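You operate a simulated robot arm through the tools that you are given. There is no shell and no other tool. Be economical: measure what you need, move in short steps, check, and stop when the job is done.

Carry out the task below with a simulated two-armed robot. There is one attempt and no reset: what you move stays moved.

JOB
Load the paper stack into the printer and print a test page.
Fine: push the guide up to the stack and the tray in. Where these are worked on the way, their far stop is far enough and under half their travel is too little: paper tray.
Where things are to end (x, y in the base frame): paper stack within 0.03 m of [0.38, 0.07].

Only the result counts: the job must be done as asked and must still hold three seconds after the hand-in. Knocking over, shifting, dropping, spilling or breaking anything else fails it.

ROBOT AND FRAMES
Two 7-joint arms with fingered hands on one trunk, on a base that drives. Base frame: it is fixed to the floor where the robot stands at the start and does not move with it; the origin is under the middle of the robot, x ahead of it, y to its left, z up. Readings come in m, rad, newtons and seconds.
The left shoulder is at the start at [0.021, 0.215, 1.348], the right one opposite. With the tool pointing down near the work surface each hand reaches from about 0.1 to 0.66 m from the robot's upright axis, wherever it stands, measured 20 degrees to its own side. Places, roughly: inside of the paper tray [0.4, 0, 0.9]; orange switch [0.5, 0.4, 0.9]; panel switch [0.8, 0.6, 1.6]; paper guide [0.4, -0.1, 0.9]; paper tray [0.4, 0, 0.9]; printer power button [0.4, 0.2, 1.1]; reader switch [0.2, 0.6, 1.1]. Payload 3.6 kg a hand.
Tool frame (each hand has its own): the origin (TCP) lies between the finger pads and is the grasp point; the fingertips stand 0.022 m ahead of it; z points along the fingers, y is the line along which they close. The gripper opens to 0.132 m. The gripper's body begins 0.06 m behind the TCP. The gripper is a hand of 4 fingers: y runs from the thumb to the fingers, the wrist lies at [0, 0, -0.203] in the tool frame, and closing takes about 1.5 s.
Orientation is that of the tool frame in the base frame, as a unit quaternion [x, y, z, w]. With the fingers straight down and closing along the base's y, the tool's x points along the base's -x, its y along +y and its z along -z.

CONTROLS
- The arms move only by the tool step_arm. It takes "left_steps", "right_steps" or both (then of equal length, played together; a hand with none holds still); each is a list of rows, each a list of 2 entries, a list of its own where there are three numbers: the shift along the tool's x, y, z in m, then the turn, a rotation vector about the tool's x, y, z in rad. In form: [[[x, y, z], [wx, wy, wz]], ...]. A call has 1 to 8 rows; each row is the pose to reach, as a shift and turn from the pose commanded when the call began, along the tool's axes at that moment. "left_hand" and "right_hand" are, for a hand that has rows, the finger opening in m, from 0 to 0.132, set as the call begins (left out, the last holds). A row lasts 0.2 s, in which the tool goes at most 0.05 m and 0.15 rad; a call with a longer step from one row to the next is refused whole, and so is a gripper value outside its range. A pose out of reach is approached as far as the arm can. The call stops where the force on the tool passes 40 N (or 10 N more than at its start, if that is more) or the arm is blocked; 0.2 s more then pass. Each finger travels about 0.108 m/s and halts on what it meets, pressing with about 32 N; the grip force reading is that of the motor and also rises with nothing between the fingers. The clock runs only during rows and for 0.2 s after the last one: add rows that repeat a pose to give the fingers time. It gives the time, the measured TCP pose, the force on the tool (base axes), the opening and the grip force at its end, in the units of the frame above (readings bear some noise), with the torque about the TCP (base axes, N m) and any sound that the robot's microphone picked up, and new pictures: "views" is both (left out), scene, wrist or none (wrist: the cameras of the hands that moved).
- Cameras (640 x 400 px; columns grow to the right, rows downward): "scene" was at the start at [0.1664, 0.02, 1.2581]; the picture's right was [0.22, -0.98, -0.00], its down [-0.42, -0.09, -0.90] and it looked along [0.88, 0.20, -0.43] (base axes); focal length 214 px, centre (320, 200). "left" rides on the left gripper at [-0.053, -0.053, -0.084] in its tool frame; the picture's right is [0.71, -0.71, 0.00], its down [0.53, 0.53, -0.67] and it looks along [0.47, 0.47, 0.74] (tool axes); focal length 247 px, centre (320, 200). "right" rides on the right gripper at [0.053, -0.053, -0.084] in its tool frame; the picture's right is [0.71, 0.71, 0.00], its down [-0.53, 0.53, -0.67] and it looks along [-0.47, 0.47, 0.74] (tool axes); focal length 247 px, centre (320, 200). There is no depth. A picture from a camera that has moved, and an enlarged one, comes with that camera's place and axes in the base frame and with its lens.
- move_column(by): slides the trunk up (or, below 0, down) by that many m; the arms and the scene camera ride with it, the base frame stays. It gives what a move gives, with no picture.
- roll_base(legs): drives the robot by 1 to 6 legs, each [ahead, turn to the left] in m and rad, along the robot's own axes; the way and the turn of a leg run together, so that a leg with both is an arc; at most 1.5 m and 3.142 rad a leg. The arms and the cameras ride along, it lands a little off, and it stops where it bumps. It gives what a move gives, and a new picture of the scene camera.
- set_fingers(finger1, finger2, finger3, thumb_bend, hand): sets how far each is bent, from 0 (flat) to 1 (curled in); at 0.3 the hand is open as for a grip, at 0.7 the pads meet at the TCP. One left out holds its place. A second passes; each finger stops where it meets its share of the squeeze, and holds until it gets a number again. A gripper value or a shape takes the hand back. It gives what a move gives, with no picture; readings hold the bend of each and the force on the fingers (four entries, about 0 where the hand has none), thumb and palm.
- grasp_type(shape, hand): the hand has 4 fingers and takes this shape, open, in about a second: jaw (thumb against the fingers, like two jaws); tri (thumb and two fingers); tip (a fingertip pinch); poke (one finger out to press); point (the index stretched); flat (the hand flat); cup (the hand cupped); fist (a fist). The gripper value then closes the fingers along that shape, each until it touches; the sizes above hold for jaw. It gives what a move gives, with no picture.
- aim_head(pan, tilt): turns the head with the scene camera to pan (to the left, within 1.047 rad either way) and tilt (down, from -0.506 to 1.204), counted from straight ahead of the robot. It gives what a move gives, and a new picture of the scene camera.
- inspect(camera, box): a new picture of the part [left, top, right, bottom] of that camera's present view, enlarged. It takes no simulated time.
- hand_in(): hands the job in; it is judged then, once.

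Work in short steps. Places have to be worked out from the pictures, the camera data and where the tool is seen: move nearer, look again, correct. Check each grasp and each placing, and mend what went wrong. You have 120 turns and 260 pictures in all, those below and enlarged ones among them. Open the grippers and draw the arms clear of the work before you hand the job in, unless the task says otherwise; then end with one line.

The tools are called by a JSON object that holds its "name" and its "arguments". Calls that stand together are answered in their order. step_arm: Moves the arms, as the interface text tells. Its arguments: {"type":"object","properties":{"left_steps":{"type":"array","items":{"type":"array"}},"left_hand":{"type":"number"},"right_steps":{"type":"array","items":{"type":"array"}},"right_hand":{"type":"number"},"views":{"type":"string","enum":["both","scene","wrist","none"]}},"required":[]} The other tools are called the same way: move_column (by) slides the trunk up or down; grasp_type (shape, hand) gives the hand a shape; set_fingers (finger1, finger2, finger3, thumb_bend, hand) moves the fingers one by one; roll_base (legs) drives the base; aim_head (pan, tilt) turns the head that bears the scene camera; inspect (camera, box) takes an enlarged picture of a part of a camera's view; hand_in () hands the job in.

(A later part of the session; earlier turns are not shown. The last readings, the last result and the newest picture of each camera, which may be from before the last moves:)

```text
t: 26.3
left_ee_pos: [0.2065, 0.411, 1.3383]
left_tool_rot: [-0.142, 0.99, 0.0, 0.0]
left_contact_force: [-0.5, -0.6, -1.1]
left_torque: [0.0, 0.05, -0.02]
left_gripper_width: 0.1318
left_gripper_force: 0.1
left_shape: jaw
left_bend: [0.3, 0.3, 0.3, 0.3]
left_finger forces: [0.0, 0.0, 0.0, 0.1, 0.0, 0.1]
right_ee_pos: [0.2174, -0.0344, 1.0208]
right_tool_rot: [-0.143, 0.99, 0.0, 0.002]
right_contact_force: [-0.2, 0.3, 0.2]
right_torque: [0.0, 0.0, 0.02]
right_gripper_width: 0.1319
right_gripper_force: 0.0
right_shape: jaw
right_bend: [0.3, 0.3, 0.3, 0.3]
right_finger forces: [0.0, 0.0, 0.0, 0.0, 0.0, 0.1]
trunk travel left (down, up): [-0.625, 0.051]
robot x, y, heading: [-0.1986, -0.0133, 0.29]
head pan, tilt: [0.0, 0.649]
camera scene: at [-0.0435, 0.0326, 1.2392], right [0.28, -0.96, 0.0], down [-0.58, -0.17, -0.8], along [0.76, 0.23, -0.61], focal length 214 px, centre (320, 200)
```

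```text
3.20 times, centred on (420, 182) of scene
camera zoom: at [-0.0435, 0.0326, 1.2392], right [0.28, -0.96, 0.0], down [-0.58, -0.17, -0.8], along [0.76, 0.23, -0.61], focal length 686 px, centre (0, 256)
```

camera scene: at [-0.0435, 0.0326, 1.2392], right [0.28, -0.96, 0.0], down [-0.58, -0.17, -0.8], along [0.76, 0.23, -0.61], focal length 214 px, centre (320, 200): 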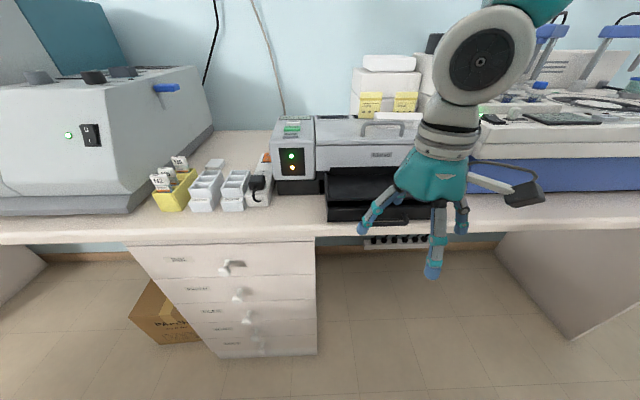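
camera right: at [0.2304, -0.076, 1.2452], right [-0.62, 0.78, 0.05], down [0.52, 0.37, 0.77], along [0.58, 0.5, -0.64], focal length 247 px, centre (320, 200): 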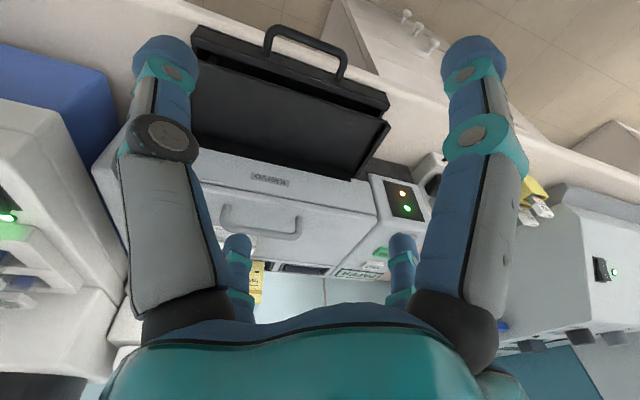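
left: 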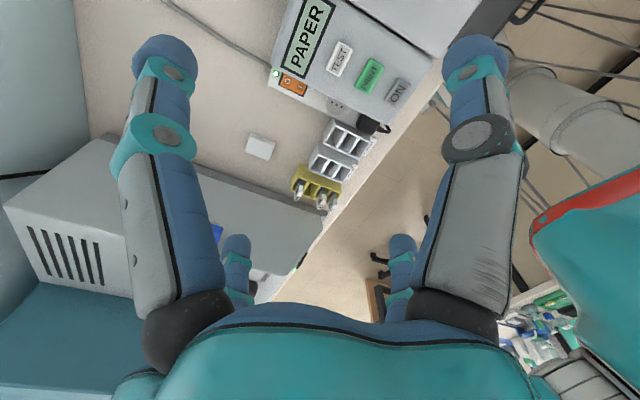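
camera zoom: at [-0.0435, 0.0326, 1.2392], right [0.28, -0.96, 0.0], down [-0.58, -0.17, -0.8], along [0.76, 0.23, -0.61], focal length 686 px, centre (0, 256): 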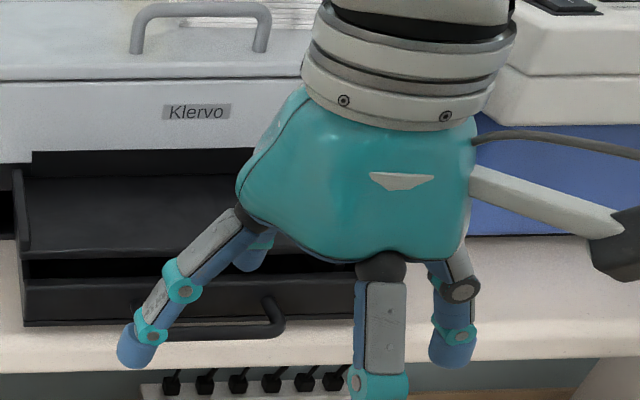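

Now aligned; the bar ray agrees with (0.31, -0.01). I'll move 0.033 m forward and come down so finger3 enters the loop behind the bar.

{"name": "step_arm", "arguments": {"right_steps": [[[-0.033, -0.001, 0.0], [0, 0, 0]], [[-0.033, -0.001, 0.03], [0, 0, 0]], [[-0.033, -0.001, 0.05], [0, 0, 0]], [[-0.033, -0.001, 0.05], [0, 0, 0]]]}}

{"name": "inspect", "arguments": {"camera": "scene", "box": [320, 140, 480, 260]}}

```text
t: 27.3
left_ee_pos: [0.2068, 0.4101, 1.3378]
left_tool_rot: [-0.142, 0.99, 0.0, 0.0]
left_contact_force: [-0.3, 1.5, -0.2]
left_torque: [-0.03, -0.02, 0.01]
left_gripper_width: 0.132
left_gripper_force: 0.0
left_shape: jaw
left_bend: [0.3, 0.3, 0.3, 0.3]
left_finger forces: [0.0, 0.0, 0.0, 0.1, 0.0, 0.0]
right_ee_pos: [0.2485, -0.0263, 0.9703]
right_tool_rot: [-0.143, 0.99, -0.001, 0.003]
right_contact_force: [0.3, -0.2, 0.2]
right_torque: [-0.01, -0.01, 0.01]
right_gripper_width: 0.132
right_gripper_force: 0.0
right_shape: jaw
right_bend: [0.3, 0.3, 0.3, 0.3]
right_finger forces: [0.0, 0.0, 0.1, 0.1, 0.1, 0.0]
trunk travel left (down, up): [-0.625, 0.051]
robot x, y, heading: [-0.1993, -0.0159, 0.286]
head pan, tilt: [0.0, 0.649]
camera scene: at [-0.0432, 0.0327, 1.2392], right [0.28, -0.96, 0.0], down [-0.58, -0.17, -0.8], along [0.76, 0.22, -0.61], focal length 214 px, centre (320, 200)
camera right: at [0.2133, -0.0932, 1.0539], right [-0.88, 0.48, 0.0], down [0.35, 0.65, 0.67], along [0.32, 0.59, -0.74], focal length 247 px, centre (320, 200)
```

scene: 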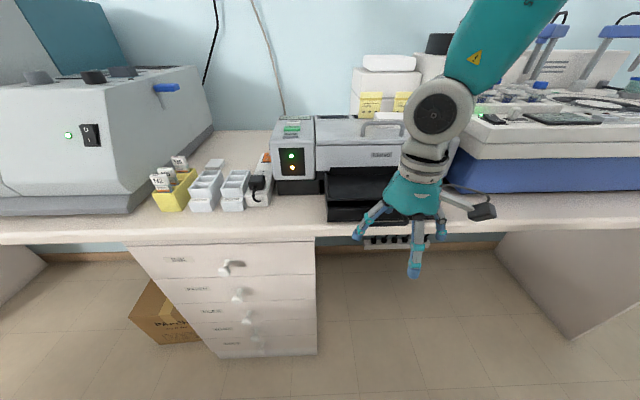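
right: 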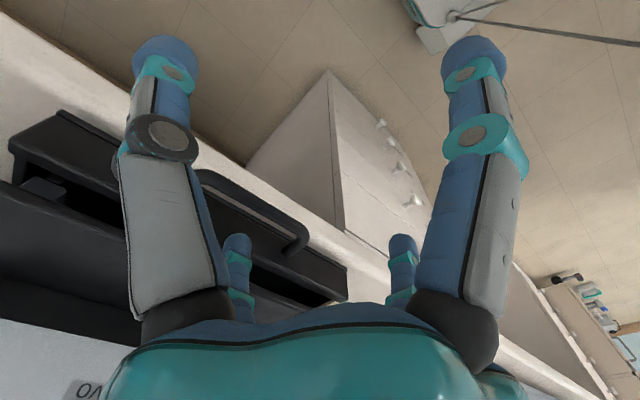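

```text
3.33 times, centred on (400, 200) of scene
camera zoom: at [-0.0432, 0.0327, 1.2392], right [0.28, -0.96, 0.0], down [-0.58, -0.17, -0.8], along [0.76, 0.22, -0.61], focal length 715 px, centre (53, 200)
```

zoom: 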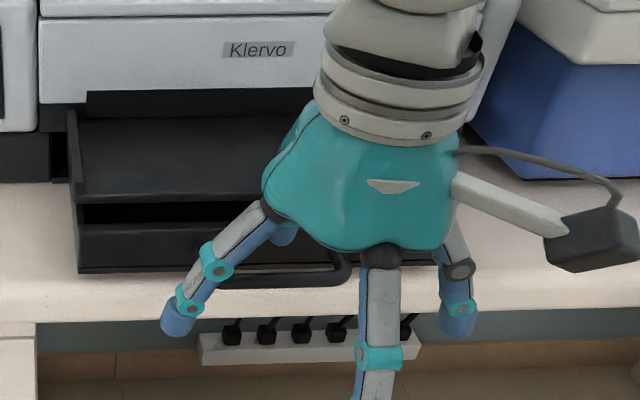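

{"name": "inspect", "arguments": {"camera": "right", "box": [180, 150, 360, 310]}}

```text
2.50 times, centred on (270, 230) of right
camera zoom: at [0.2133, -0.0932, 1.0539], right [-0.88, 0.48, 0.0], down [0.35, 0.65, 0.67], along [0.32, 0.59, -0.74], focal length 617 px, centre (445, 125)
```

zoom: 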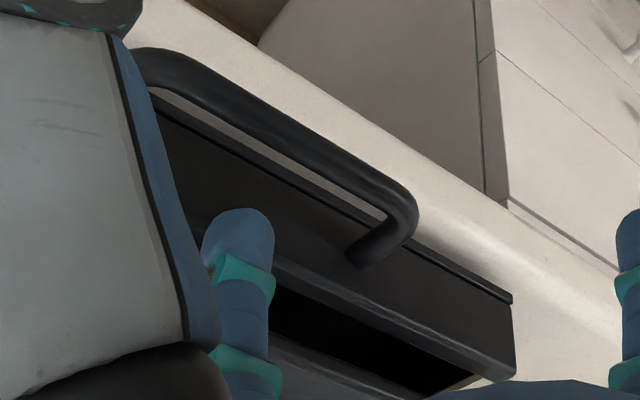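

The finger tip is centred between bar and drawer front (about 0.312 along the pull axis, between 0.300 and 0.324). I'll descend slowly.

{"name": "step_arm", "arguments": {"right_steps": [[[0, 0, 0.012], [0, 0, 0]], [[0, 0, 0.022], [0, 0, 0]], [[0, 0, 0.032], [0, 0, 0]], [[0, 0, 0.034], [0, 0, 0]]], "views": "none"}}

{"name": "inspect", "arguments": {"camera": "right", "box": [100, 100, 420, 300]}}

```text
t: 28.3
left_ee_pos: [0.2066, 0.4092, 1.3396]
left_tool_rot: [-0.141, 0.99, 0.0, -0.001]
left_contact_force: [0.5, 0.0, 0.5]
left_torque: [-0.01, -0.02, -0.02]
left_gripper_width: 0.1317
left_gripper_force: 0.1
left_shape: jaw
left_bend: [0.3, 0.3, 0.3, 0.3]
left_finger forces: [0.0, 0.0, 0.0, 0.0, 0.0, 0.0]
right_ee_pos: [0.2487, -0.0268, 0.9356]
right_tool_rot: [-0.143, 0.99, 0.0, 0.002]
right_contact_force: [0.2, -0.1, 0.1]
right_torque: [0.01, -0.02, -0.02]
right_gripper_width: 0.132
right_gripper_force: 0.0
right_shape: jaw
right_bend: [0.3, 0.3, 0.3, 0.3]
right_finger forces: [0.0, 0.0, 0.3, 0.0, 0.0, 0.0]
trunk travel left (down, up): [-0.625, 0.051]
robot x, y, heading: [-0.1986, -0.0129, 0.288]
head pan, tilt: [0.0, 0.649]
```

```text
2.00 times, centred on (260, 200) of right
camera zoom: at [0.2133, -0.0931, 1.02], right [-0.88, 0.48, 0.0], down [0.35, 0.65, 0.67], along [0.32, 0.59, -0.74], focal length 494 px, centre (440, 200)
```

zoom: 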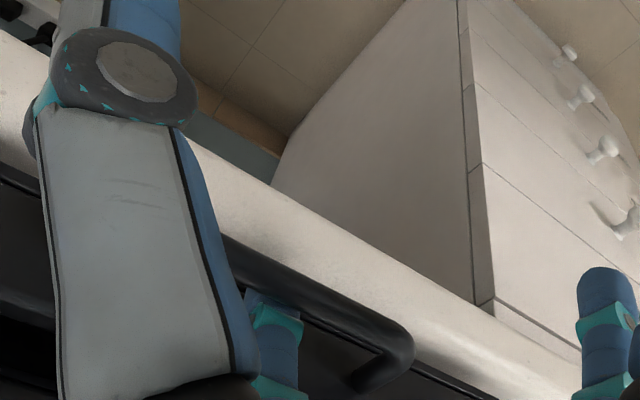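

Finger3 is inside the loop behind the bar. I'll pull toward me.

{"name": "step_arm", "arguments": {"right_steps": [[[0.02, 0, 0.0], [0, 0, 0]], [[0.04, 0, 0.0], [0, 0, 0]], [[0.06, 0, 0.0], [0, 0, 0]], [[0.08, 0, 0.0], [0, 0, 0]]], "views": "scene"}}

{"name": "inspect", "arguments": {"camera": "scene", "box": [300, 120, 500, 270]}}

```text
t: 29.3
left_ee_pos: [0.2061, 0.4099, 1.3385]
left_tool_rot: [-0.143, 0.99, 0.0, 0.0]
left_contact_force: [0.5, 0.1, 0.6]
left_torque: [-0.01, -0.01, 0.01]
left_gripper_width: 0.1317
left_gripper_force: 0.2
left_shape: jaw
left_bend: [0.3, 0.3, 0.3, 0.3]
left_finger forces: [0.0, 0.1, 0.1, 0.1, 0.0, 0.0]
right_ee_pos: [0.1965, -0.0339, 0.9453]
right_tool_rot: [-0.144, 0.99, -0.002, -0.006]
right_contact_force: [0.9, -0.1, -0.5]
right_torque: [-0.04, -0.02, -0.02]
right_gripper_width: 0.1319
right_gripper_force: 0.0
right_shape: jaw
right_bend: [0.3, 0.3, 0.28, 0.3]
right_finger forces: [0.0, 0.1, 1.0, 0.0, 0.1, 0.1]
right hand out of reach, approached as far as the arm can: row 3, 4
trunk travel left (down, up): [-0.625, 0.051]
robot x, y, heading: [-0.1988, -0.0134, 0.284]
head pan, tilt: [0.0, 0.649]
camera scene: at [-0.0432, 0.0323, 1.2392], right [0.28, -0.96, 0.0], down [-0.58, -0.17, -0.8], along [0.76, 0.23, -0.61], focal length 214 px, centre (320, 200)
```

scene: 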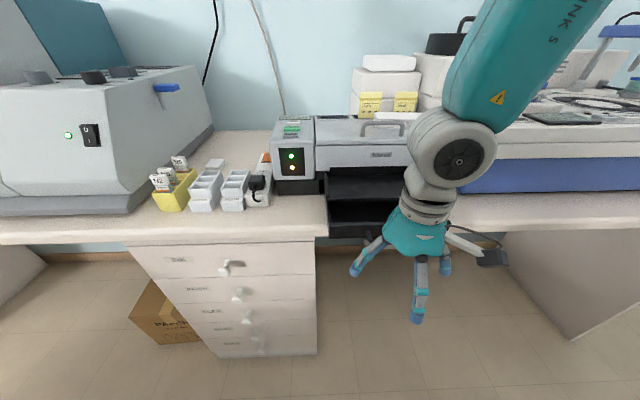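

```text
2.67 times, centred on (400, 195) of scene
camera zoom: at [-0.0432, 0.0323, 1.2392], right [0.28, -0.96, 0.0], down [-0.58, -0.17, -0.8], along [0.76, 0.23, -0.61], focal length 572 px, centre (107, 213)
```

zoom: 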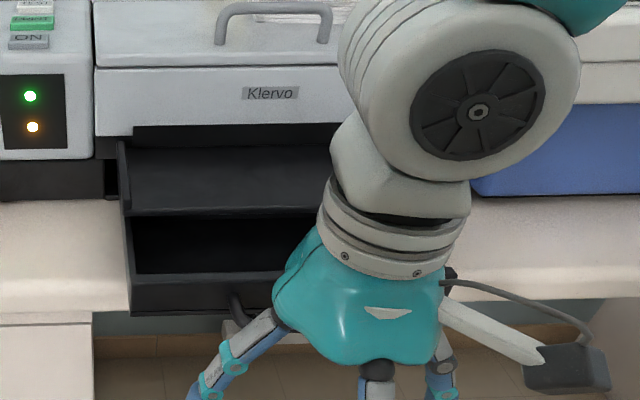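

The drawer slides smoothly; it's about 0.05 m out. The arm is near its inner limit, so I'll pull the rest by backing the base, hooked.

{"name": "roll_base", "arguments": {"legs": [[-0.06, 0]]}}

{"name": "inspect", "arguments": {"camera": "scene", "box": [300, 100, 500, 250]}}

{"name": "inspect", "arguments": {"camera": "right", "box": [0, 0, 640, 400]}}

```text
t: 30.3
left_ee_pos: [0.1445, 0.3926, 1.3391]
left_tool_rot: [-0.143, 0.99, 0.0, 0.001]
left_contact_force: [-1.0, -0.1, 0.5]
left_torque: [-0.02, -0.06, 0.01]
left_gripper_width: 0.132
left_gripper_force: 0.2
left_shape: jaw
left_bend: [0.3, 0.3, 0.3, 0.3]
left_finger forces: [0.0, 0.1, 0.1, 0.0, 0.0, 0.1]
right_ee_pos: [0.1366, -0.0501, 0.9452]
right_tool_rot: [-0.144, 0.99, -0.001, -0.004]
right_contact_force: [0.2, -0.2, 0.6]
right_torque: [0.01, -0.03, 0.0]
right_gripper_width: 0.132
right_gripper_force: 0.0
right_shape: jaw
right_bend: [0.3, 0.3, 0.3, 0.3]
right_finger forces: [0.0, 0.1, 0.1, 0.0, 0.0, 0.0]
trunk travel left (down, up): [-0.625, 0.051]
robot x, y, heading: [-0.258, -0.0322, 0.288]
head pan, tilt: [0.0, 0.649]
camera scene: at [-0.1035, 0.0147, 1.2395], right [0.28, -0.96, 0.0], down [-0.58, -0.17, -0.8], along [0.76, 0.23, -0.6], focal length 214 px, centre (320, 200)
```

scene: 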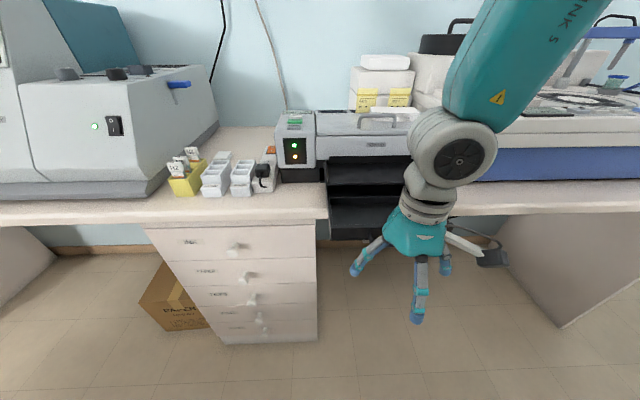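

```text
2.67 times, centred on (400, 175) of scene
camera zoom: at [-0.1035, 0.0147, 1.2395], right [0.28, -0.96, 0.0], down [-0.58, -0.17, -0.8], along [0.76, 0.23, -0.6], focal length 572 px, centre (107, 267)
```

zoom: 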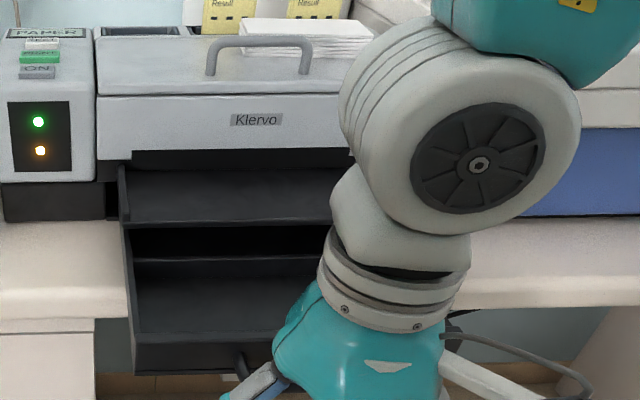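

```text
1.00 times, centred on (320, 200) of right (not enlarged: the box is as wide or as high as the picture)
camera zoom: at [0.1019, -0.1176, 1.0299], right [-0.88, 0.48, 0.01], down [0.36, 0.66, 0.66], along [0.31, 0.58, -0.75], focal length 247 px, centre (320, 200)
```

zoom: 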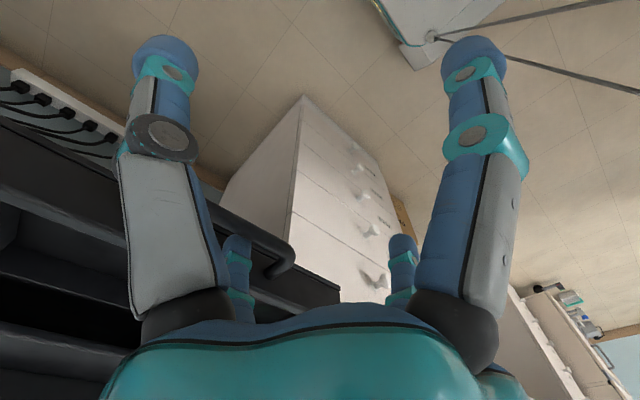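

The drawer is about 0.11 m out. I'll back a bit more to find the far stop.

{"name": "roll_base", "arguments": {"legs": [[-0.04, 0]]}}

{"name": "inspect", "arguments": {"camera": "scene", "box": [300, 100, 500, 250]}}

```text
t: 31.2
left_ee_pos: [0.1096, 0.3822, 1.3384]
left_tool_rot: [-0.142, 0.99, 0.0, 0.0]
left_contact_force: [-0.1, 0.2, -0.6]
left_torque: [-0.02, 0.01, -0.06]
left_gripper_width: 0.1322
left_gripper_force: 0.0
left_shape: jaw
left_bend: [0.3, 0.3, 0.3, 0.3]
left_finger forces: [0.0, 0.0, 0.1, 0.0, 0.1, 0.0]
right_ee_pos: [0.1004, -0.0619, 0.9443]
right_tool_rot: [-0.143, 0.99, -0.001, -0.006]
right_contact_force: [0.1, -0.4, 0.6]
right_torque: [0.05, -0.06, 0.04]
right_gripper_width: 0.1319
right_gripper_force: 0.0
right_shape: jaw
right_bend: [0.3, 0.3, 0.3, 0.3]
right_finger forces: [0.0, 0.0, 0.0, 0.0, 0.0, 0.1]
trunk travel left (down, up): [-0.625, 0.051]
robot x, y, heading: [-0.295, -0.0417, 0.289]
head pan, tilt: [0.0, 0.649]
camera scene: at [-0.1392, 0.0041, 1.2391], right [0.28, -0.96, 0.0], down [-0.58, -0.17, -0.8], along [0.76, 0.23, -0.61], focal length 214 px, centre (320, 200)
```

scene: 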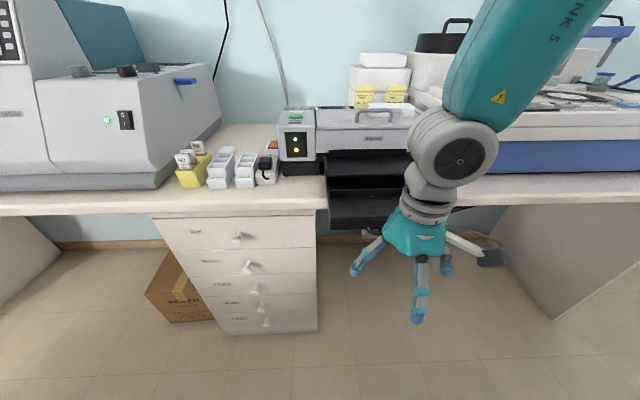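

```text
2.67 times, centred on (400, 175) of scene
camera zoom: at [-0.1392, 0.0041, 1.2391], right [0.28, -0.96, 0.0], down [-0.58, -0.17, -0.8], along [0.76, 0.23, -0.61], focal length 572 px, centre (107, 267)
```

zoom: 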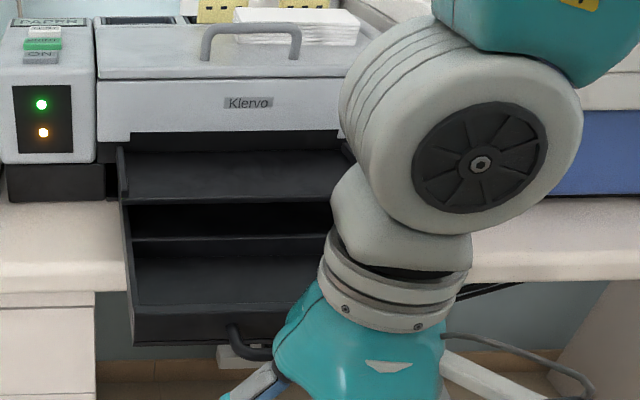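

The handle stayed put on the last bit, so the drawer seems to be at its stop (front moved about 0.13 m). I'll raise the right hand and swing it aside to see the drawer inside.

{"name": "step_arm", "arguments": {"right_steps": [[[0, 0, -0.045], [0, 0, 0]], [[0, 0, -0.09], [0, 0, 0]], [[0, -0.04, -0.11], [0, 0, 0]], [[0, -0.08, -0.13], [0, 0, 0]], [[0, -0.12, -0.13], [0, 0, 0]], [[0, -0.16, -0.13], [0, 0, 0]], [[0, -0.2, -0.13], [0, 0, 0]]], "views": "scene"}}

{"name": "inspect", "arguments": {"camera": "scene", "box": [310, 120, 450, 240]}}

```text
t: 32.8
left_ee_pos: [0.1086, 0.379, 1.3398]
left_tool_rot: [-0.143, 0.99, 0.0, 0.0]
left_contact_force: [-0.4, -0.2, 0.6]
left_torque: [0.0, -0.02, 0.01]
left_gripper_width: 0.1318
left_gripper_force: 0.1
left_shape: jaw
left_bend: [0.3, 0.3, 0.3, 0.3]
left_finger forces: [0.1, 0.0, 0.0, 0.0, 0.0, 0.0]
right_ee_pos: [0.1583, -0.2559, 1.0751]
right_tool_rot: [-0.145, 0.989, -0.001, -0.005]
right_contact_force: [-0.2, 0.6, -0.5]
right_torque: [0.02, 0.01, -0.01]
right_gripper_width: 0.1319
right_gripper_force: 0.2
right_shape: jaw
right_bend: [0.3, 0.3, 0.3, 0.3]
right_finger forces: [0.0, 0.0, 0.0, 0.0, 0.1, 0.0]
trunk travel left (down, up): [-0.625, 0.051]
robot x, y, heading: [-0.2968, -0.0402, 0.288]
head pan, tilt: [0.0, 0.649]
camera scene: at [-0.1403, 0.0024, 1.2393], right [0.28, -0.96, 0.0], down [-0.58, -0.17, -0.8], along [0.76, 0.23, -0.6], focal length 214 px, centre (320, 200)
```

scene: 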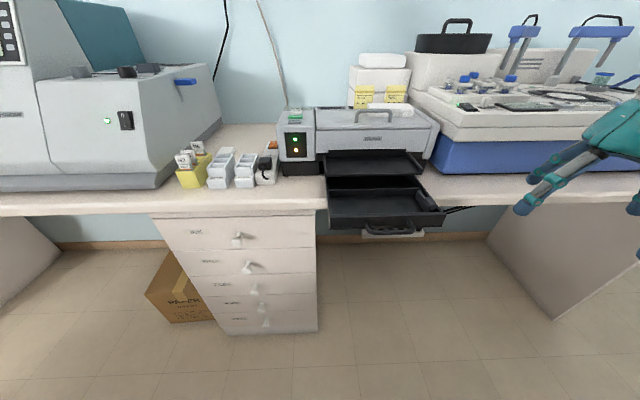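

```text
3.33 times, centred on (380, 180) of scene
camera zoom: at [-0.1403, 0.0024, 1.2393], right [0.28, -0.96, 0.0], down [-0.58, -0.17, -0.8], along [0.76, 0.23, -0.6], focal length 715 px, centre (120, 267)
```

zoom: 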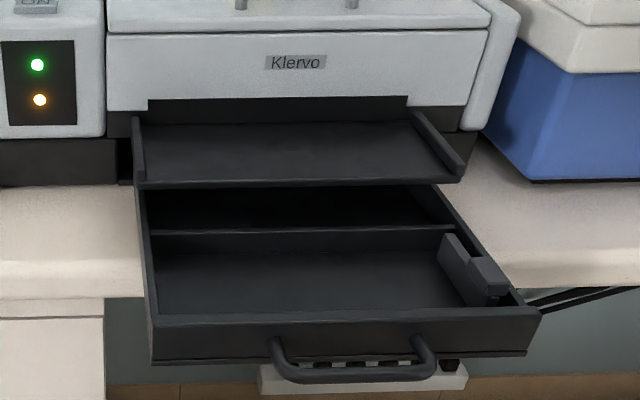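

Clear view: the drawer has a paper compartment in front of a cross wall, with the guide (with tab) at the right. Now I need the stack's exact place and size.

{"name": "inspect", "arguments": {"camera": "scene", "box": [310, 70, 450, 160]}}

```text
4.44 times, centred on (380, 115) of scene
camera zoom: at [-0.1403, 0.0024, 1.2393], right [0.28, -0.96, 0.0], down [-0.58, -0.17, -0.8], along [0.76, 0.23, -0.6], focal length 953 px, centre (53, 578)
```

zoom: 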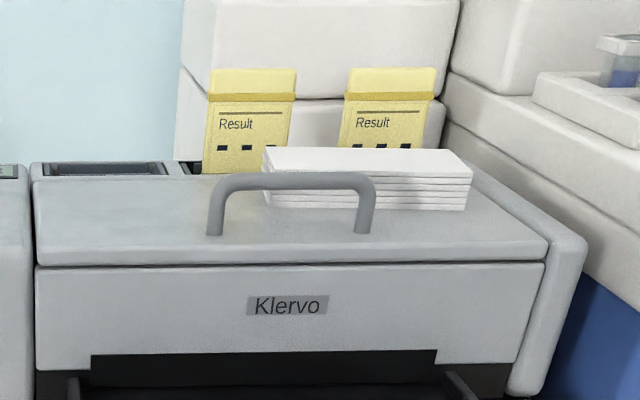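

Stack estimate: about 0.125 × 0.08 × 0.02 m, centre near (0.56, 0.0, 1.07), aligned roughly with the printer. I'll raise the right hand, then drive forward 0.24 m.

{"name": "step_arm", "arguments": {"right_steps": [[[0, 0, -0.045], [0, 0, 0]], [[0, 0, -0.09], [0, 0, 0]], [[0, 0.03, -0.12], [0, 0, 0]], [[-0.03, 0.06, -0.14], [0, 0, 0]], [[-0.04, 0.08, -0.16], [0, 0, 0]], [[-0.04, 0.08, -0.16], [0, 0, 0]]], "views": "none"}}

{"name": "roll_base", "arguments": {"legs": [[0.24, 0]]}}

{"name": "set_fingers", "arguments": {"hand": "right", "finger1": 1.0, "finger2": 0.2, "finger3": 1.0, "thumb_bend": 0.2}}

{"name": "inspect", "arguments": {"camera": "right", "box": [0, 0, 640, 400]}}

```text
t: 34.2
left_ee_pos: [0.1086, 0.3809, 1.3394]
left_tool_rot: [-0.143, 0.99, -0.001, 0.001]
left_contact_force: [0.2, -0.1, -0.5]
left_torque: [-0.02, 0.01, 0.03]
left_gripper_width: 0.1318
left_gripper_force: 0.0
left_shape: jaw
left_bend: [0.3, 0.3, 0.3, 0.3]
left_finger forces: [0.1, 0.1, 0.0, 0.0, 0.0, 0.0]
right_ee_pos: [0.1759, -0.1638, 1.2363]
right_tool_rot: [-0.144, 0.99, -0.001, -0.006]
right_contact_force: [0.2, 0.1, 0.5]
right_torque: [0.02, 0.01, 0.01]
right_gripper_width: 0.132
right_gripper_force: 0.2
right_shape: jaw
right_bend: [0.3, 0.3, 0.3, 0.3]
right_finger forces: [0.0, 0.0, 0.0, 0.0, 0.0, 0.1]
trunk travel left (down, up): [-0.625, 0.051]
robot x, y, heading: [-0.2978, -0.0436, 0.29]
head pan, tilt: [0.0, 0.649]
```

```text
t: 36.0
left_ee_pos: [0.3392, 0.4489, 1.3396]
left_tool_rot: [-0.143, 0.99, 0.0, 0.001]
left_contact_force: [0.2, 0.3, 1.1]
left_torque: [0.04, 0.01, -0.03]
left_gripper_width: 0.1318
left_gripper_force: 0.1
left_shape: jaw
left_bend: [0.3, 0.3, 0.3, 0.3]
left_finger forces: [0.0, 0.1, 0.0, 0.1, 0.0, 0.0]
right_ee_pos: [0.4051, -0.0966, 1.2353]
right_tool_rot: [-0.143, 0.99, -0.001, -0.006]
right_contact_force: [-0.2, -0.4, -0.8]
right_torque: [-0.01, 0.01, 0.04]
right_gripper_width: 0.1321
right_gripper_force: 0.0
right_shape: jaw
right_bend: [0.3, 0.3, 0.3, 0.3]
right_finger forces: [0.0, 0.0, 0.0, 0.0, 0.0, 0.1]
trunk travel left (down, up): [-0.625, 0.051]
robot x, y, heading: [-0.0689, 0.0248, 0.29]
head pan, tilt: [0.0, 0.649]
camera scene: at [0.0896, 0.0715, 1.2391], right [0.28, -0.96, 0.0], down [-0.58, -0.17, -0.8], along [0.76, 0.23, -0.61], focal length 214 px, centre (320, 200)
```

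scene: 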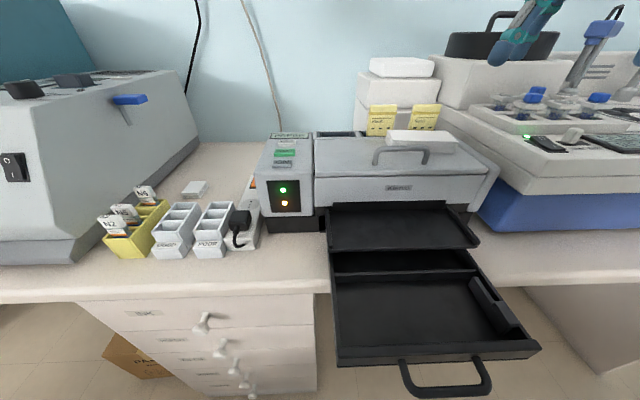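

```text
t: 37.0
left_ee_pos: [0.3379, 0.4488, 1.3406]
left_tool_rot: [-0.143, 0.99, 0.0, 0.0]
left_contact_force: [-0.2, -0.7, 0.0]
left_torque: [-0.03, -0.01, -0.01]
left_gripper_width: 0.1318
left_gripper_force: 0.1
left_shape: jaw
left_bend: [0.3, 0.3, 0.3, 0.3]
left_finger forces: [0.1, 0.0, 0.0, 0.0, 0.0, 0.0]
right_ee_pos: [0.4048, -0.0966, 1.236]
right_tool_rot: [-0.144, 0.99, -0.001, -0.007]
right_contact_force: [0.5, 0.0, -0.4]
right_torque: [-0.01, 0.0, 0.01]
right_gripper_width: 0.068
right_gripper_force: 0.1
right_shape: fingers
right_bend: [0.86, 0.2, 0.86, 0.2]
right_finger forces: [0.1, 0.1, 0.0, 0.1, 0.0, 0.0]
trunk travel left (down, up): [-0.625, 0.051]
robot x, y, heading: [-0.0658, 0.0251, 0.285]
head pan, tilt: [0.0, 0.649]
```

```text
1.00 times, centred on (320, 200) of right (not enlarged: the box is as wide or as high as the picture)
camera zoom: at [0.3699, -0.163, 1.3213], right [-0.88, 0.48, 0.01], down [0.36, 0.66, 0.66], along [0.31, 0.58, -0.75], focal length 247 px, centre (320, 200)
```

zoom: 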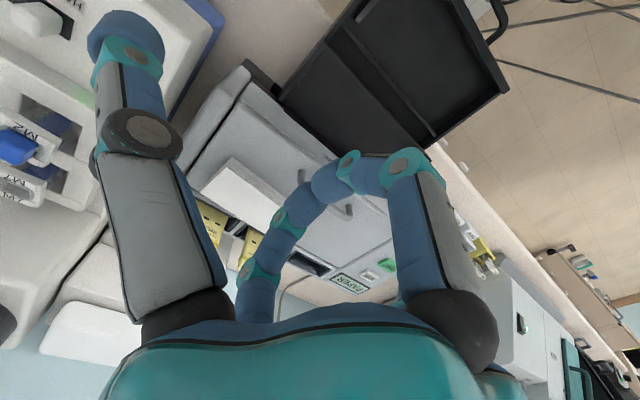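

{"name": "inspect", "arguments": {"camera": "scene", "box": [360, 90, 480, 180]}}

{"name": "inspect", "arguments": {"camera": "scene", "box": [310, 190, 550, 400]}}

{"name": "inspect", "arguments": {"camera": "right", "box": [160, 130, 360, 300]}}

```text
4.44 times, centred on (420, 135) of scene
camera zoom: at [0.0891, 0.0714, 1.2392], right [0.28, -0.96, 0.0], down [-0.58, -0.17, -0.8], along [0.76, 0.23, -0.61], focal length 953 px, centre (-124, 489)
```

zoom: 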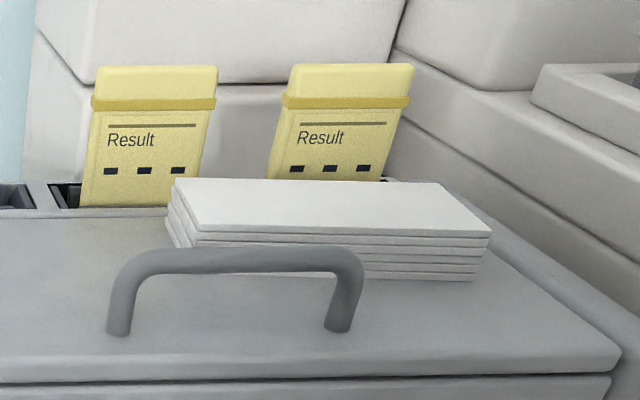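

```text
1.90 times, centred on (430, 295) of scene
camera zoom: at [0.0891, 0.0714, 1.2392], right [0.28, -0.96, 0.0], down [-0.58, -0.17, -0.8], along [0.76, 0.23, -0.61], focal length 408 px, centre (110, 19)
```

zoom: 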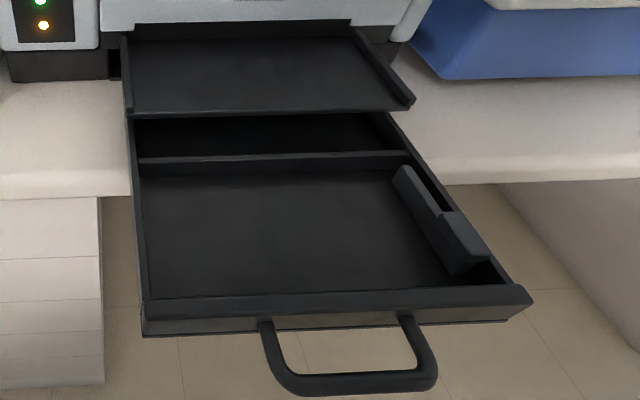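

```text
2.35 times, centred on (260, 215) of right
camera zoom: at [0.3699, -0.163, 1.3213], right [-0.88, 0.48, 0.01], down [0.36, 0.66, 0.66], along [0.31, 0.58, -0.75], focal length 581 px, centre (461, 165)
```

zoom: 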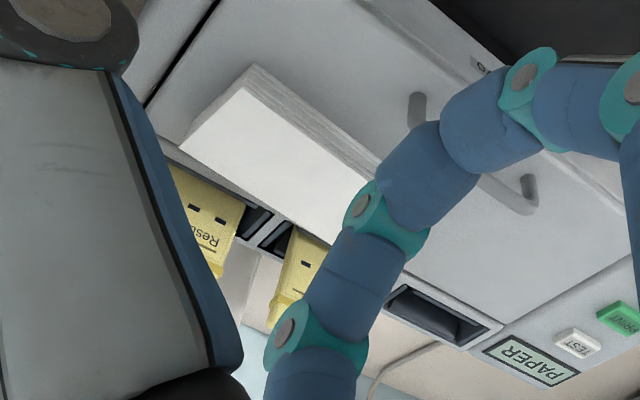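

Refined: the stack is about 0.122 × 0.06 × 0.02, centre (0.546, -0.002), between the lid handle in front and the cards behind. I'll curl finger1/3 and grip with thumb and finger2 across its length, slightly in front of centre to clear the cards. Moving over it first.

{"name": "step_arm", "arguments": {"right_steps": [[[-0.04, 0.015, 0], [0, 0, 0]], [[-0.08, 0.03, 0], [0, 0, 0]], [[-0.12, 0.042, 0], [0, 0, 0]], [[-0.149, 0.051, 0], [0, 0, 0]], [[-0.149, 0.051, 0.04], [0, 0, 0]], [[-0.149, 0.051, 0.08], [0, 0, 0]], [[-0.149, 0.051, 0.09], [0, 0, 0]], [[-0.149, 0.051, 0.09], [0, 0, 0]]]}}

{"name": "inspect", "arguments": {"camera": "scene", "box": [340, 30, 520, 180]}}

```text
t: 38.8
left_ee_pos: [0.3388, 0.4488, 1.3393]
left_tool_rot: [-0.143, 0.99, 0.0, 0.0]
left_contact_force: [0.2, 0.6, 0.0]
left_torque: [-0.05, -0.05, 0.0]
left_gripper_width: 0.1316
left_gripper_force: 0.0
left_shape: jaw
left_bend: [0.3, 0.3, 0.3, 0.3]
left_finger forces: [0.0, 0.1, 0.0, 0.0, 0.0, 0.1]
right_ee_pos: [0.5327, -0.0062, 1.1455]
right_tool_rot: [-0.144, 0.99, -0.001, -0.006]
right_contact_force: [-0.3, -0.2, -0.3]
right_torque: [0.01, 0.02, 0.0]
right_gripper_width: 0.069
right_gripper_force: 0.0
right_shape: fingers
right_bend: [0.96, 0.2, 0.96, 0.2]
right_finger forces: [0.0, 0.0, 0.0, 0.0, 0.1, 0.0]
trunk travel left (down, up): [-0.625, 0.051]
robot x, y, heading: [-0.0687, 0.0278, 0.287]
head pan, tilt: [0.0, 0.649]
camera scene: at [0.0892, 0.0715, 1.2392], right [0.28, -0.96, 0.0], down [-0.58, -0.17, -0.8], along [0.76, 0.23, -0.61], focal length 214 px, centre (320, 200)
camera right: at [0.4985, -0.0721, 1.2299], right [-0.88, 0.48, 0.01], down [0.36, 0.66, 0.66], along [0.31, 0.58, -0.75], focal length 247 px, centre (320, 200)
```

scene: 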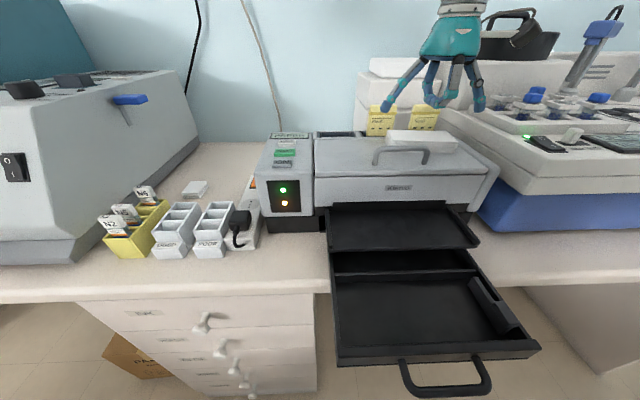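
right: 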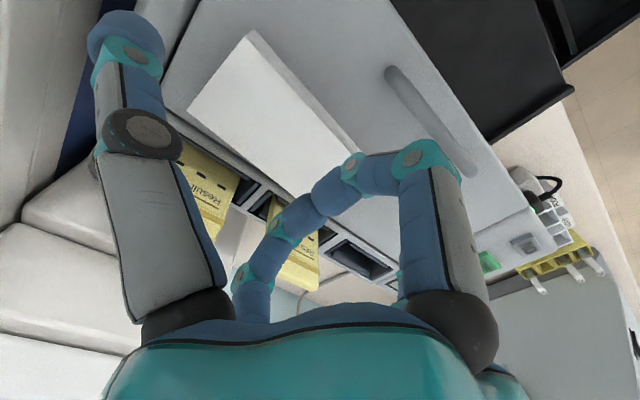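

```text
2.67 times, centred on (430, 105) of scene
camera zoom: at [0.0892, 0.0715, 1.2392], right [0.28, -0.96, 0.0], down [-0.58, -0.17, -0.8], along [0.76, 0.23, -0.61], focal length 572 px, centre (27, 453)
```

zoom: 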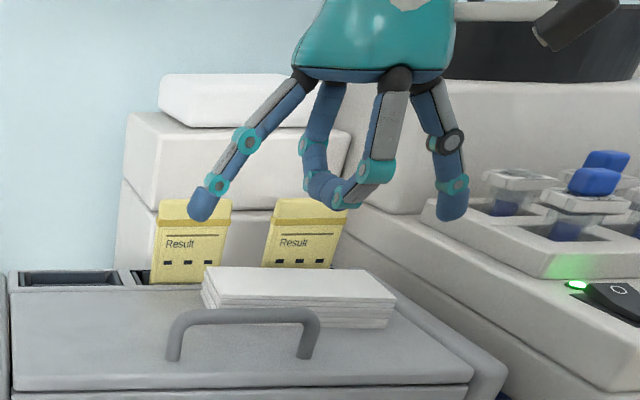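

Tips straddle the stack about evenly (w 0.068 and 0.236, stack 0.088–0.219). Descending to grip height.

{"name": "step_arm", "arguments": {"right_steps": [[[0, 0, 0.02], [0, 0, 0]], [[0, 0, 0.035], [0, 0, 0]], [[0, 0, 0.047], [0, 0, 0]], [[0, 0, 0.055], [0, 0, 0]], [[0, 0, 0.055], [0, 0, 0]]]}}

{"name": "inspect", "arguments": {"camera": "scene", "box": [340, 50, 520, 190]}}

```text
t: 40.0
left_ee_pos: [0.3372, 0.4488, 1.3403]
left_tool_rot: [-0.143, 0.99, 0.0, 0.0]
left_contact_force: [-0.3, 0.5, 0.4]
left_torque: [-0.04, 0.04, 0.01]
left_gripper_width: 0.132
left_gripper_force: 0.1
left_shape: jaw
left_bend: [0.3, 0.3, 0.3, 0.3]
left_finger forces: [0.0, 0.0, 0.0, 0.0, 0.0, 0.1]
right_ee_pos: [0.531, -0.0063, 1.0913]
right_tool_rot: [-0.143, 0.99, -0.001, -0.006]
right_contact_force: [-1.0, -0.7, 0.4]
right_torque: [0.03, 0.0, -0.01]
right_gripper_width: 0.0689
right_gripper_force: 0.0
right_shape: fingers
right_bend: [0.96, 0.2, 0.96, 0.2]
right_finger forces: [0.0, 0.0, 0.1, 0.0, 0.0, 0.0]
trunk travel left (down, up): [-0.625, 0.051]
robot x, y, heading: [-0.0694, 0.0244, 0.287]
head pan, tilt: [0.0, 0.649]
camera scene: at [0.0892, 0.0714, 1.2392], right [0.28, -0.96, 0.0], down [-0.58, -0.17, -0.8], along [0.76, 0.23, -0.61], focal length 214 px, centre (320, 200)
camera right: at [0.4973, -0.0718, 1.1751], right [-0.88, 0.48, 0.01], down [0.36, 0.66, 0.66], along [0.31, 0.58, -0.75], focal length 247 px, centre (320, 200)
```

scene: 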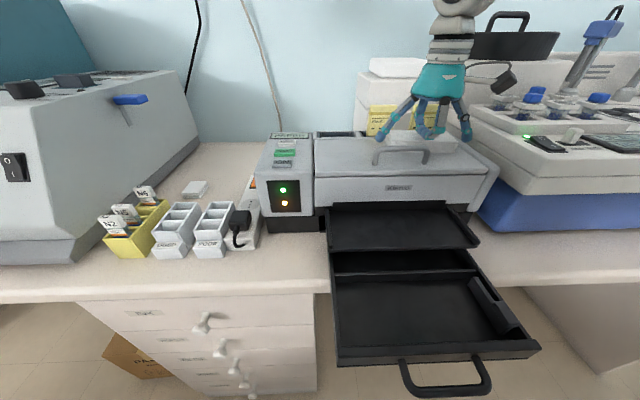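
right: 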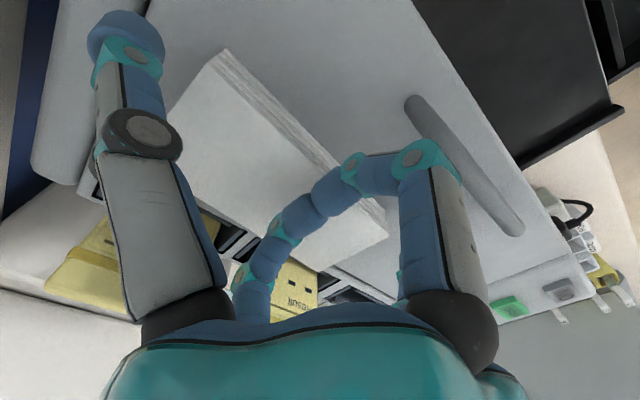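

```text
2.86 times, centred on (430, 120) of scene
camera zoom: at [0.0892, 0.0714, 1.2392], right [0.28, -0.96, 0.0], down [-0.58, -0.17, -0.8], along [0.76, 0.23, -0.61], focal length 613 px, centre (6, 429)
```

zoom: 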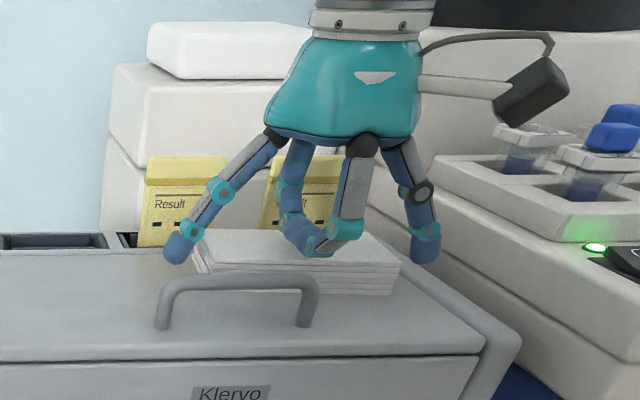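

Positioned without contact. Close thumb and finger2 on the stack.

{"name": "set_fingers", "arguments": {"hand": "right", "finger2": 0.55, "thumb_bend": 0.55}}

{"name": "inspect", "arguments": {"camera": "right", "box": [0, 0, 640, 400]}}

{"name": "inspect", "arguments": {"camera": "scene", "box": [340, 50, 520, 190]}}

```text
t: 41.0
left_ee_pos: [0.3369, 0.4483, 1.3405]
left_tool_rot: [-0.143, 0.99, 0.0, 0.0]
left_contact_force: [0.4, 0.3, -0.6]
left_torque: [-0.01, 0.01, -0.01]
left_gripper_width: 0.1323
left_gripper_force: 0.0
left_shape: jaw
left_bend: [0.3, 0.3, 0.3, 0.3]
left_finger forces: [0.1, 0.0, 0.0, 0.0, 0.0, 0.1]
right_ee_pos: [0.5318, -0.0071, 1.0912]
right_tool_rot: [-0.142, 0.99, -0.002, -0.005]
right_contact_force: [1.5, -3.4, 7.5]
right_torque: [-0.63, -0.18, 0.03]
right_gripper_width: 0.0539
right_gripper_force: 14.7
right_shape: fingers
right_bend: [0.96, 0.32, 0.96, 0.37]
right_finger forces: [0.0, 12.2, 0.1, 0.1, 17.7, 0.1]
trunk travel left (down, up): [-0.625, 0.051]
robot x, y, heading: [-0.0668, 0.0239, 0.287]
head pan, tilt: [0.0, 0.649]
```

```text
1.00 times, centred on (320, 200) of right (not enlarged: the box is as wide or as high as the picture)
camera zoom: at [0.4971, -0.0724, 1.1758], right [-0.88, 0.48, 0.01], down [0.36, 0.66, 0.66], along [0.31, 0.58, -0.75], focal length 247 px, centre (320, 200)
```

zoom: 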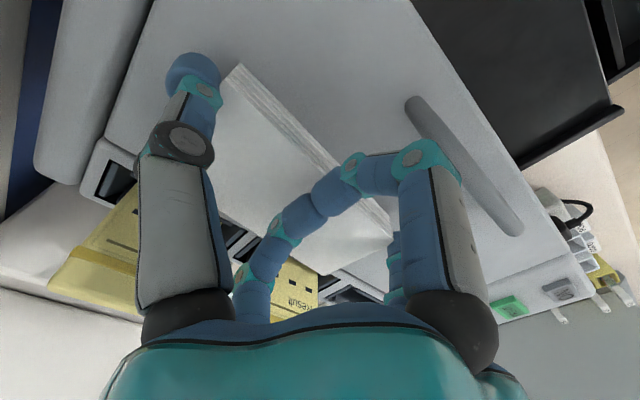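

```text
2.86 times, centred on (430, 120) of scene
camera zoom: at [0.0888, 0.0711, 1.2393], right [0.28, -0.96, 0.0], down [-0.58, -0.17, -0.8], along [0.76, 0.23, -0.6], focal length 613 px, centre (6, 429)
```

zoom: 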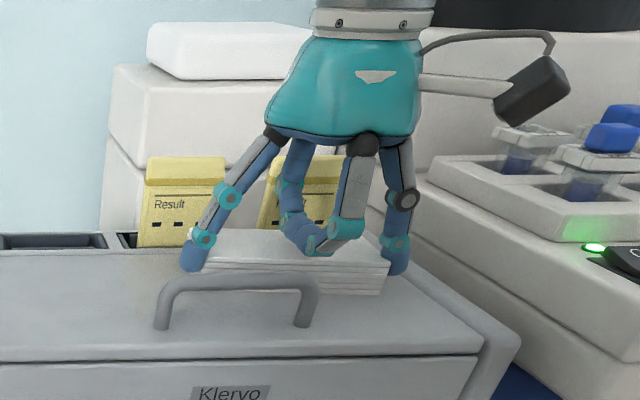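

Both sides press (12 and 18 N). Lifting a little to test.

{"name": "step_arm", "arguments": {"right_steps": [[[0, 0, -0.01], [0, 0, 0]], [[0, 0, -0.02], [0, 0, 0]], [[0, 0, -0.035], [0, 0, 0]], [[0, 0, -0.05], [0, 0, 0]]]}}

{"name": "inspect", "arguments": {"camera": "scene", "box": [340, 30, 520, 170]}}

```text
t: 42.0
left_ee_pos: [0.3378, 0.4483, 1.3397]
left_tool_rot: [-0.144, 0.99, 0.0, 0.0]
left_contact_force: [0.2, -0.3, 0.6]
left_torque: [0.03, 0.02, -0.03]
left_gripper_width: 0.1319
left_gripper_force: 0.0
left_shape: jaw
left_bend: [0.3, 0.3, 0.3, 0.3]
left_finger forces: [0.1, 0.0, 0.0, 0.0, 0.0, 0.0]
right_ee_pos: [0.5318, -0.0056, 1.1394]
right_tool_rot: [-0.144, 0.99, -0.001, -0.006]
right_contact_force: [-0.9, -0.5, -1.2]
right_torque: [-0.03, 0.01, 0.0]
right_gripper_width: 0.0512
right_gripper_force: 13.9
right_shape: fingers
right_bend: [0.96, 0.31, 0.96, 0.39]
right_finger forces: [0.0, 14.0, 0.1, 0.0, 14.0, 0.1]
trunk travel left (down, up): [-0.625, 0.051]
robot x, y, heading: [-0.0712, 0.0228, 0.288]
head pan, tilt: [0.0, 0.649]
camera scene: at [0.0892, 0.0714, 1.2392], right [0.28, -0.96, 0.0], down [-0.58, -0.17, -0.8], along [0.76, 0.23, -0.61], focal length 214 px, centre (320, 200)
camera right: at [0.497, -0.072, 1.2248], right [-0.88, 0.48, 0.01], down [0.36, 0.66, 0.66], along [0.31, 0.58, -0.75], focal length 247 px, centre (320, 200)
```

scene: 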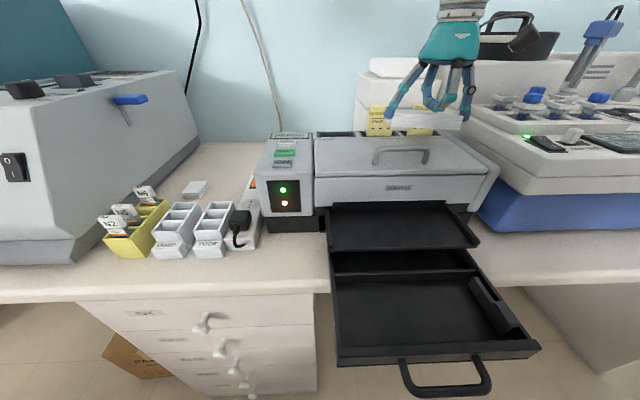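
right: 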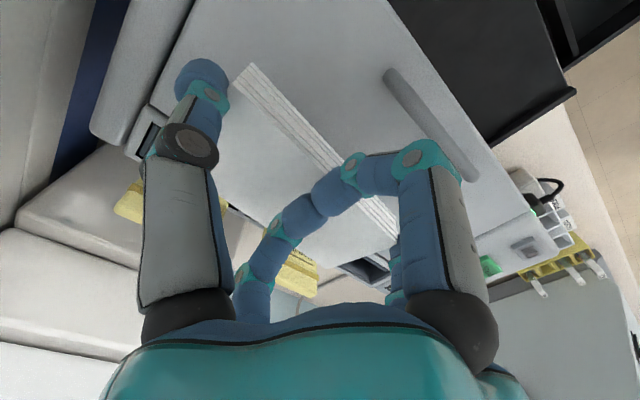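

```text
2.86 times, centred on (430, 100) of scene
camera zoom: at [0.0892, 0.0714, 1.2392], right [0.28, -0.96, 0.0], down [-0.58, -0.17, -0.8], along [0.76, 0.23, -0.61], focal length 613 px, centre (6, 486)
```

zoom: 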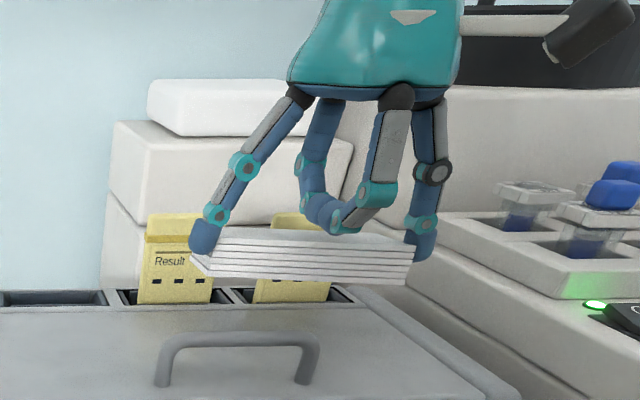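

Held level and firm (14 N each side). I'll raise it, back off, and sidestep the base a little left so the drawer lies at the right hand's comfortable side.

{"name": "step_arm", "arguments": {"right_steps": [[[0, 0, -0.03], [0, 0, 0]], [[0, 0, -0.06], [0, 0, 0]], [[0.03, 0, -0.08], [0, 0, 0]], [[0.05, 0, -0.08], [0, 0, 0]], [[0.05, 0, -0.08], [0, 0, 0]]], "views": "none"}}

{"name": "roll_base", "arguments": {"legs": [[-0.12, 0], [0, -0.3], [-0.15, 0], [0, 0.3]]}}

{"name": "inspect", "arguments": {"camera": "right", "box": [0, 0, 640, 400]}}

```text
t: 43.1
left_ee_pos: [0.3371, 0.4497, 1.3405]
left_tool_rot: [-0.143, 0.99, 0.0, 0.001]
left_contact_force: [-1.2, -0.4, -1.1]
left_torque: [-0.02, -0.01, 0.02]
left_gripper_width: 0.1318
left_gripper_force: 0.1
left_shape: jaw
left_bend: [0.3, 0.3, 0.3, 0.3]
left_finger forces: [0.0, 0.0, 0.0, 0.0, 0.0, 0.0]
right_ee_pos: [0.4839, -0.0209, 1.219]
right_tool_rot: [-0.143, 0.99, 0.0, -0.005]
right_contact_force: [-0.1, 0.0, -1.8]
right_torque: [-0.05, 0.03, -0.03]
right_gripper_width: 0.0515
right_gripper_force: 13.7
right_shape: fingers
right_bend: [0.96, 0.31, 0.96, 0.39]
right_finger forces: [0.0, 14.0, 0.1, 0.0, 14.0, 0.0]
trunk travel left (down, up): [-0.625, 0.051]
robot x, y, heading: [-0.0701, 0.0243, 0.287]
head pan, tilt: [0.0, 0.649]
```

```text
t: 47.3
left_ee_pos: [0.0707, 0.4189, 1.3382]
left_tool_rot: [-0.144, 0.99, -0.001, 0.0]
left_contact_force: [0.3, -0.3, -0.3]
left_torque: [-0.01, 0.0, -0.05]
left_gripper_width: 0.1319
left_gripper_force: 0.0
left_shape: jaw
left_bend: [0.3, 0.3, 0.3, 0.3]
left_finger forces: [0.1, 0.0, 0.0, 0.0, 0.1, 0.0]
right_ee_pos: [0.2201, -0.0499, 1.2204]
right_tool_rot: [-0.146, 0.989, -0.001, -0.006]
right_contact_force: [-0.2, 0.4, -1.1]
right_torque: [-0.02, 0.02, 0.03]
right_gripper_width: 0.0509
right_gripper_force: 13.4
right_shape: fingers
right_bend: [0.96, 0.3, 0.96, 0.39]
right_finger forces: [0.1, 13.8, 0.0, 0.1, 13.7, 0.0]
trunk travel left (down, up): [-0.625, 0.051]
robot x, y, heading: [-0.336, -0.017, 0.293]
head pan, tilt: [0.0, 0.649]
camera scene: at [-0.1736, 0.0326, 1.2391], right [0.29, -0.96, 0.0], down [-0.58, -0.18, -0.8], along [0.76, 0.23, -0.61], focal length 214 px, centre (320, 200)
```

scene: 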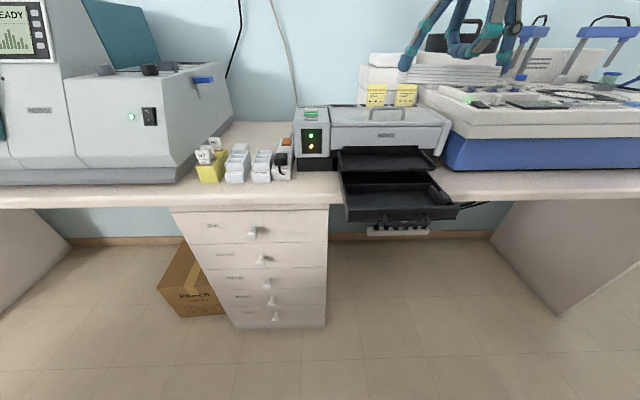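

```text
1.00 times, centred on (320, 200) of right (not enlarged: the box is as wide or as high as the picture)
camera zoom: at [0.1844, -0.116, 1.3047], right [-0.88, 0.47, 0.01], down [0.36, 0.66, 0.66], along [0.31, 0.58, -0.75], focal length 247 px, centre (320, 200)
```

zoom: 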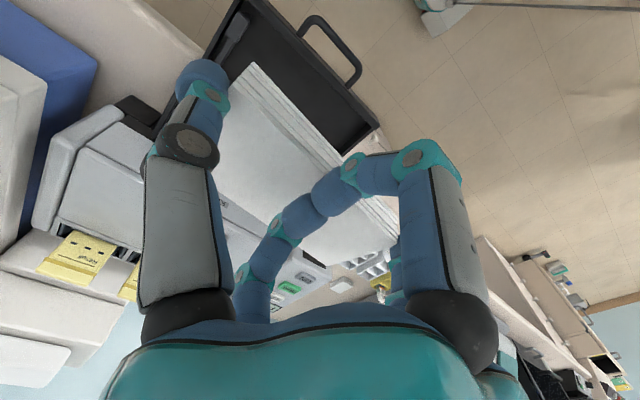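

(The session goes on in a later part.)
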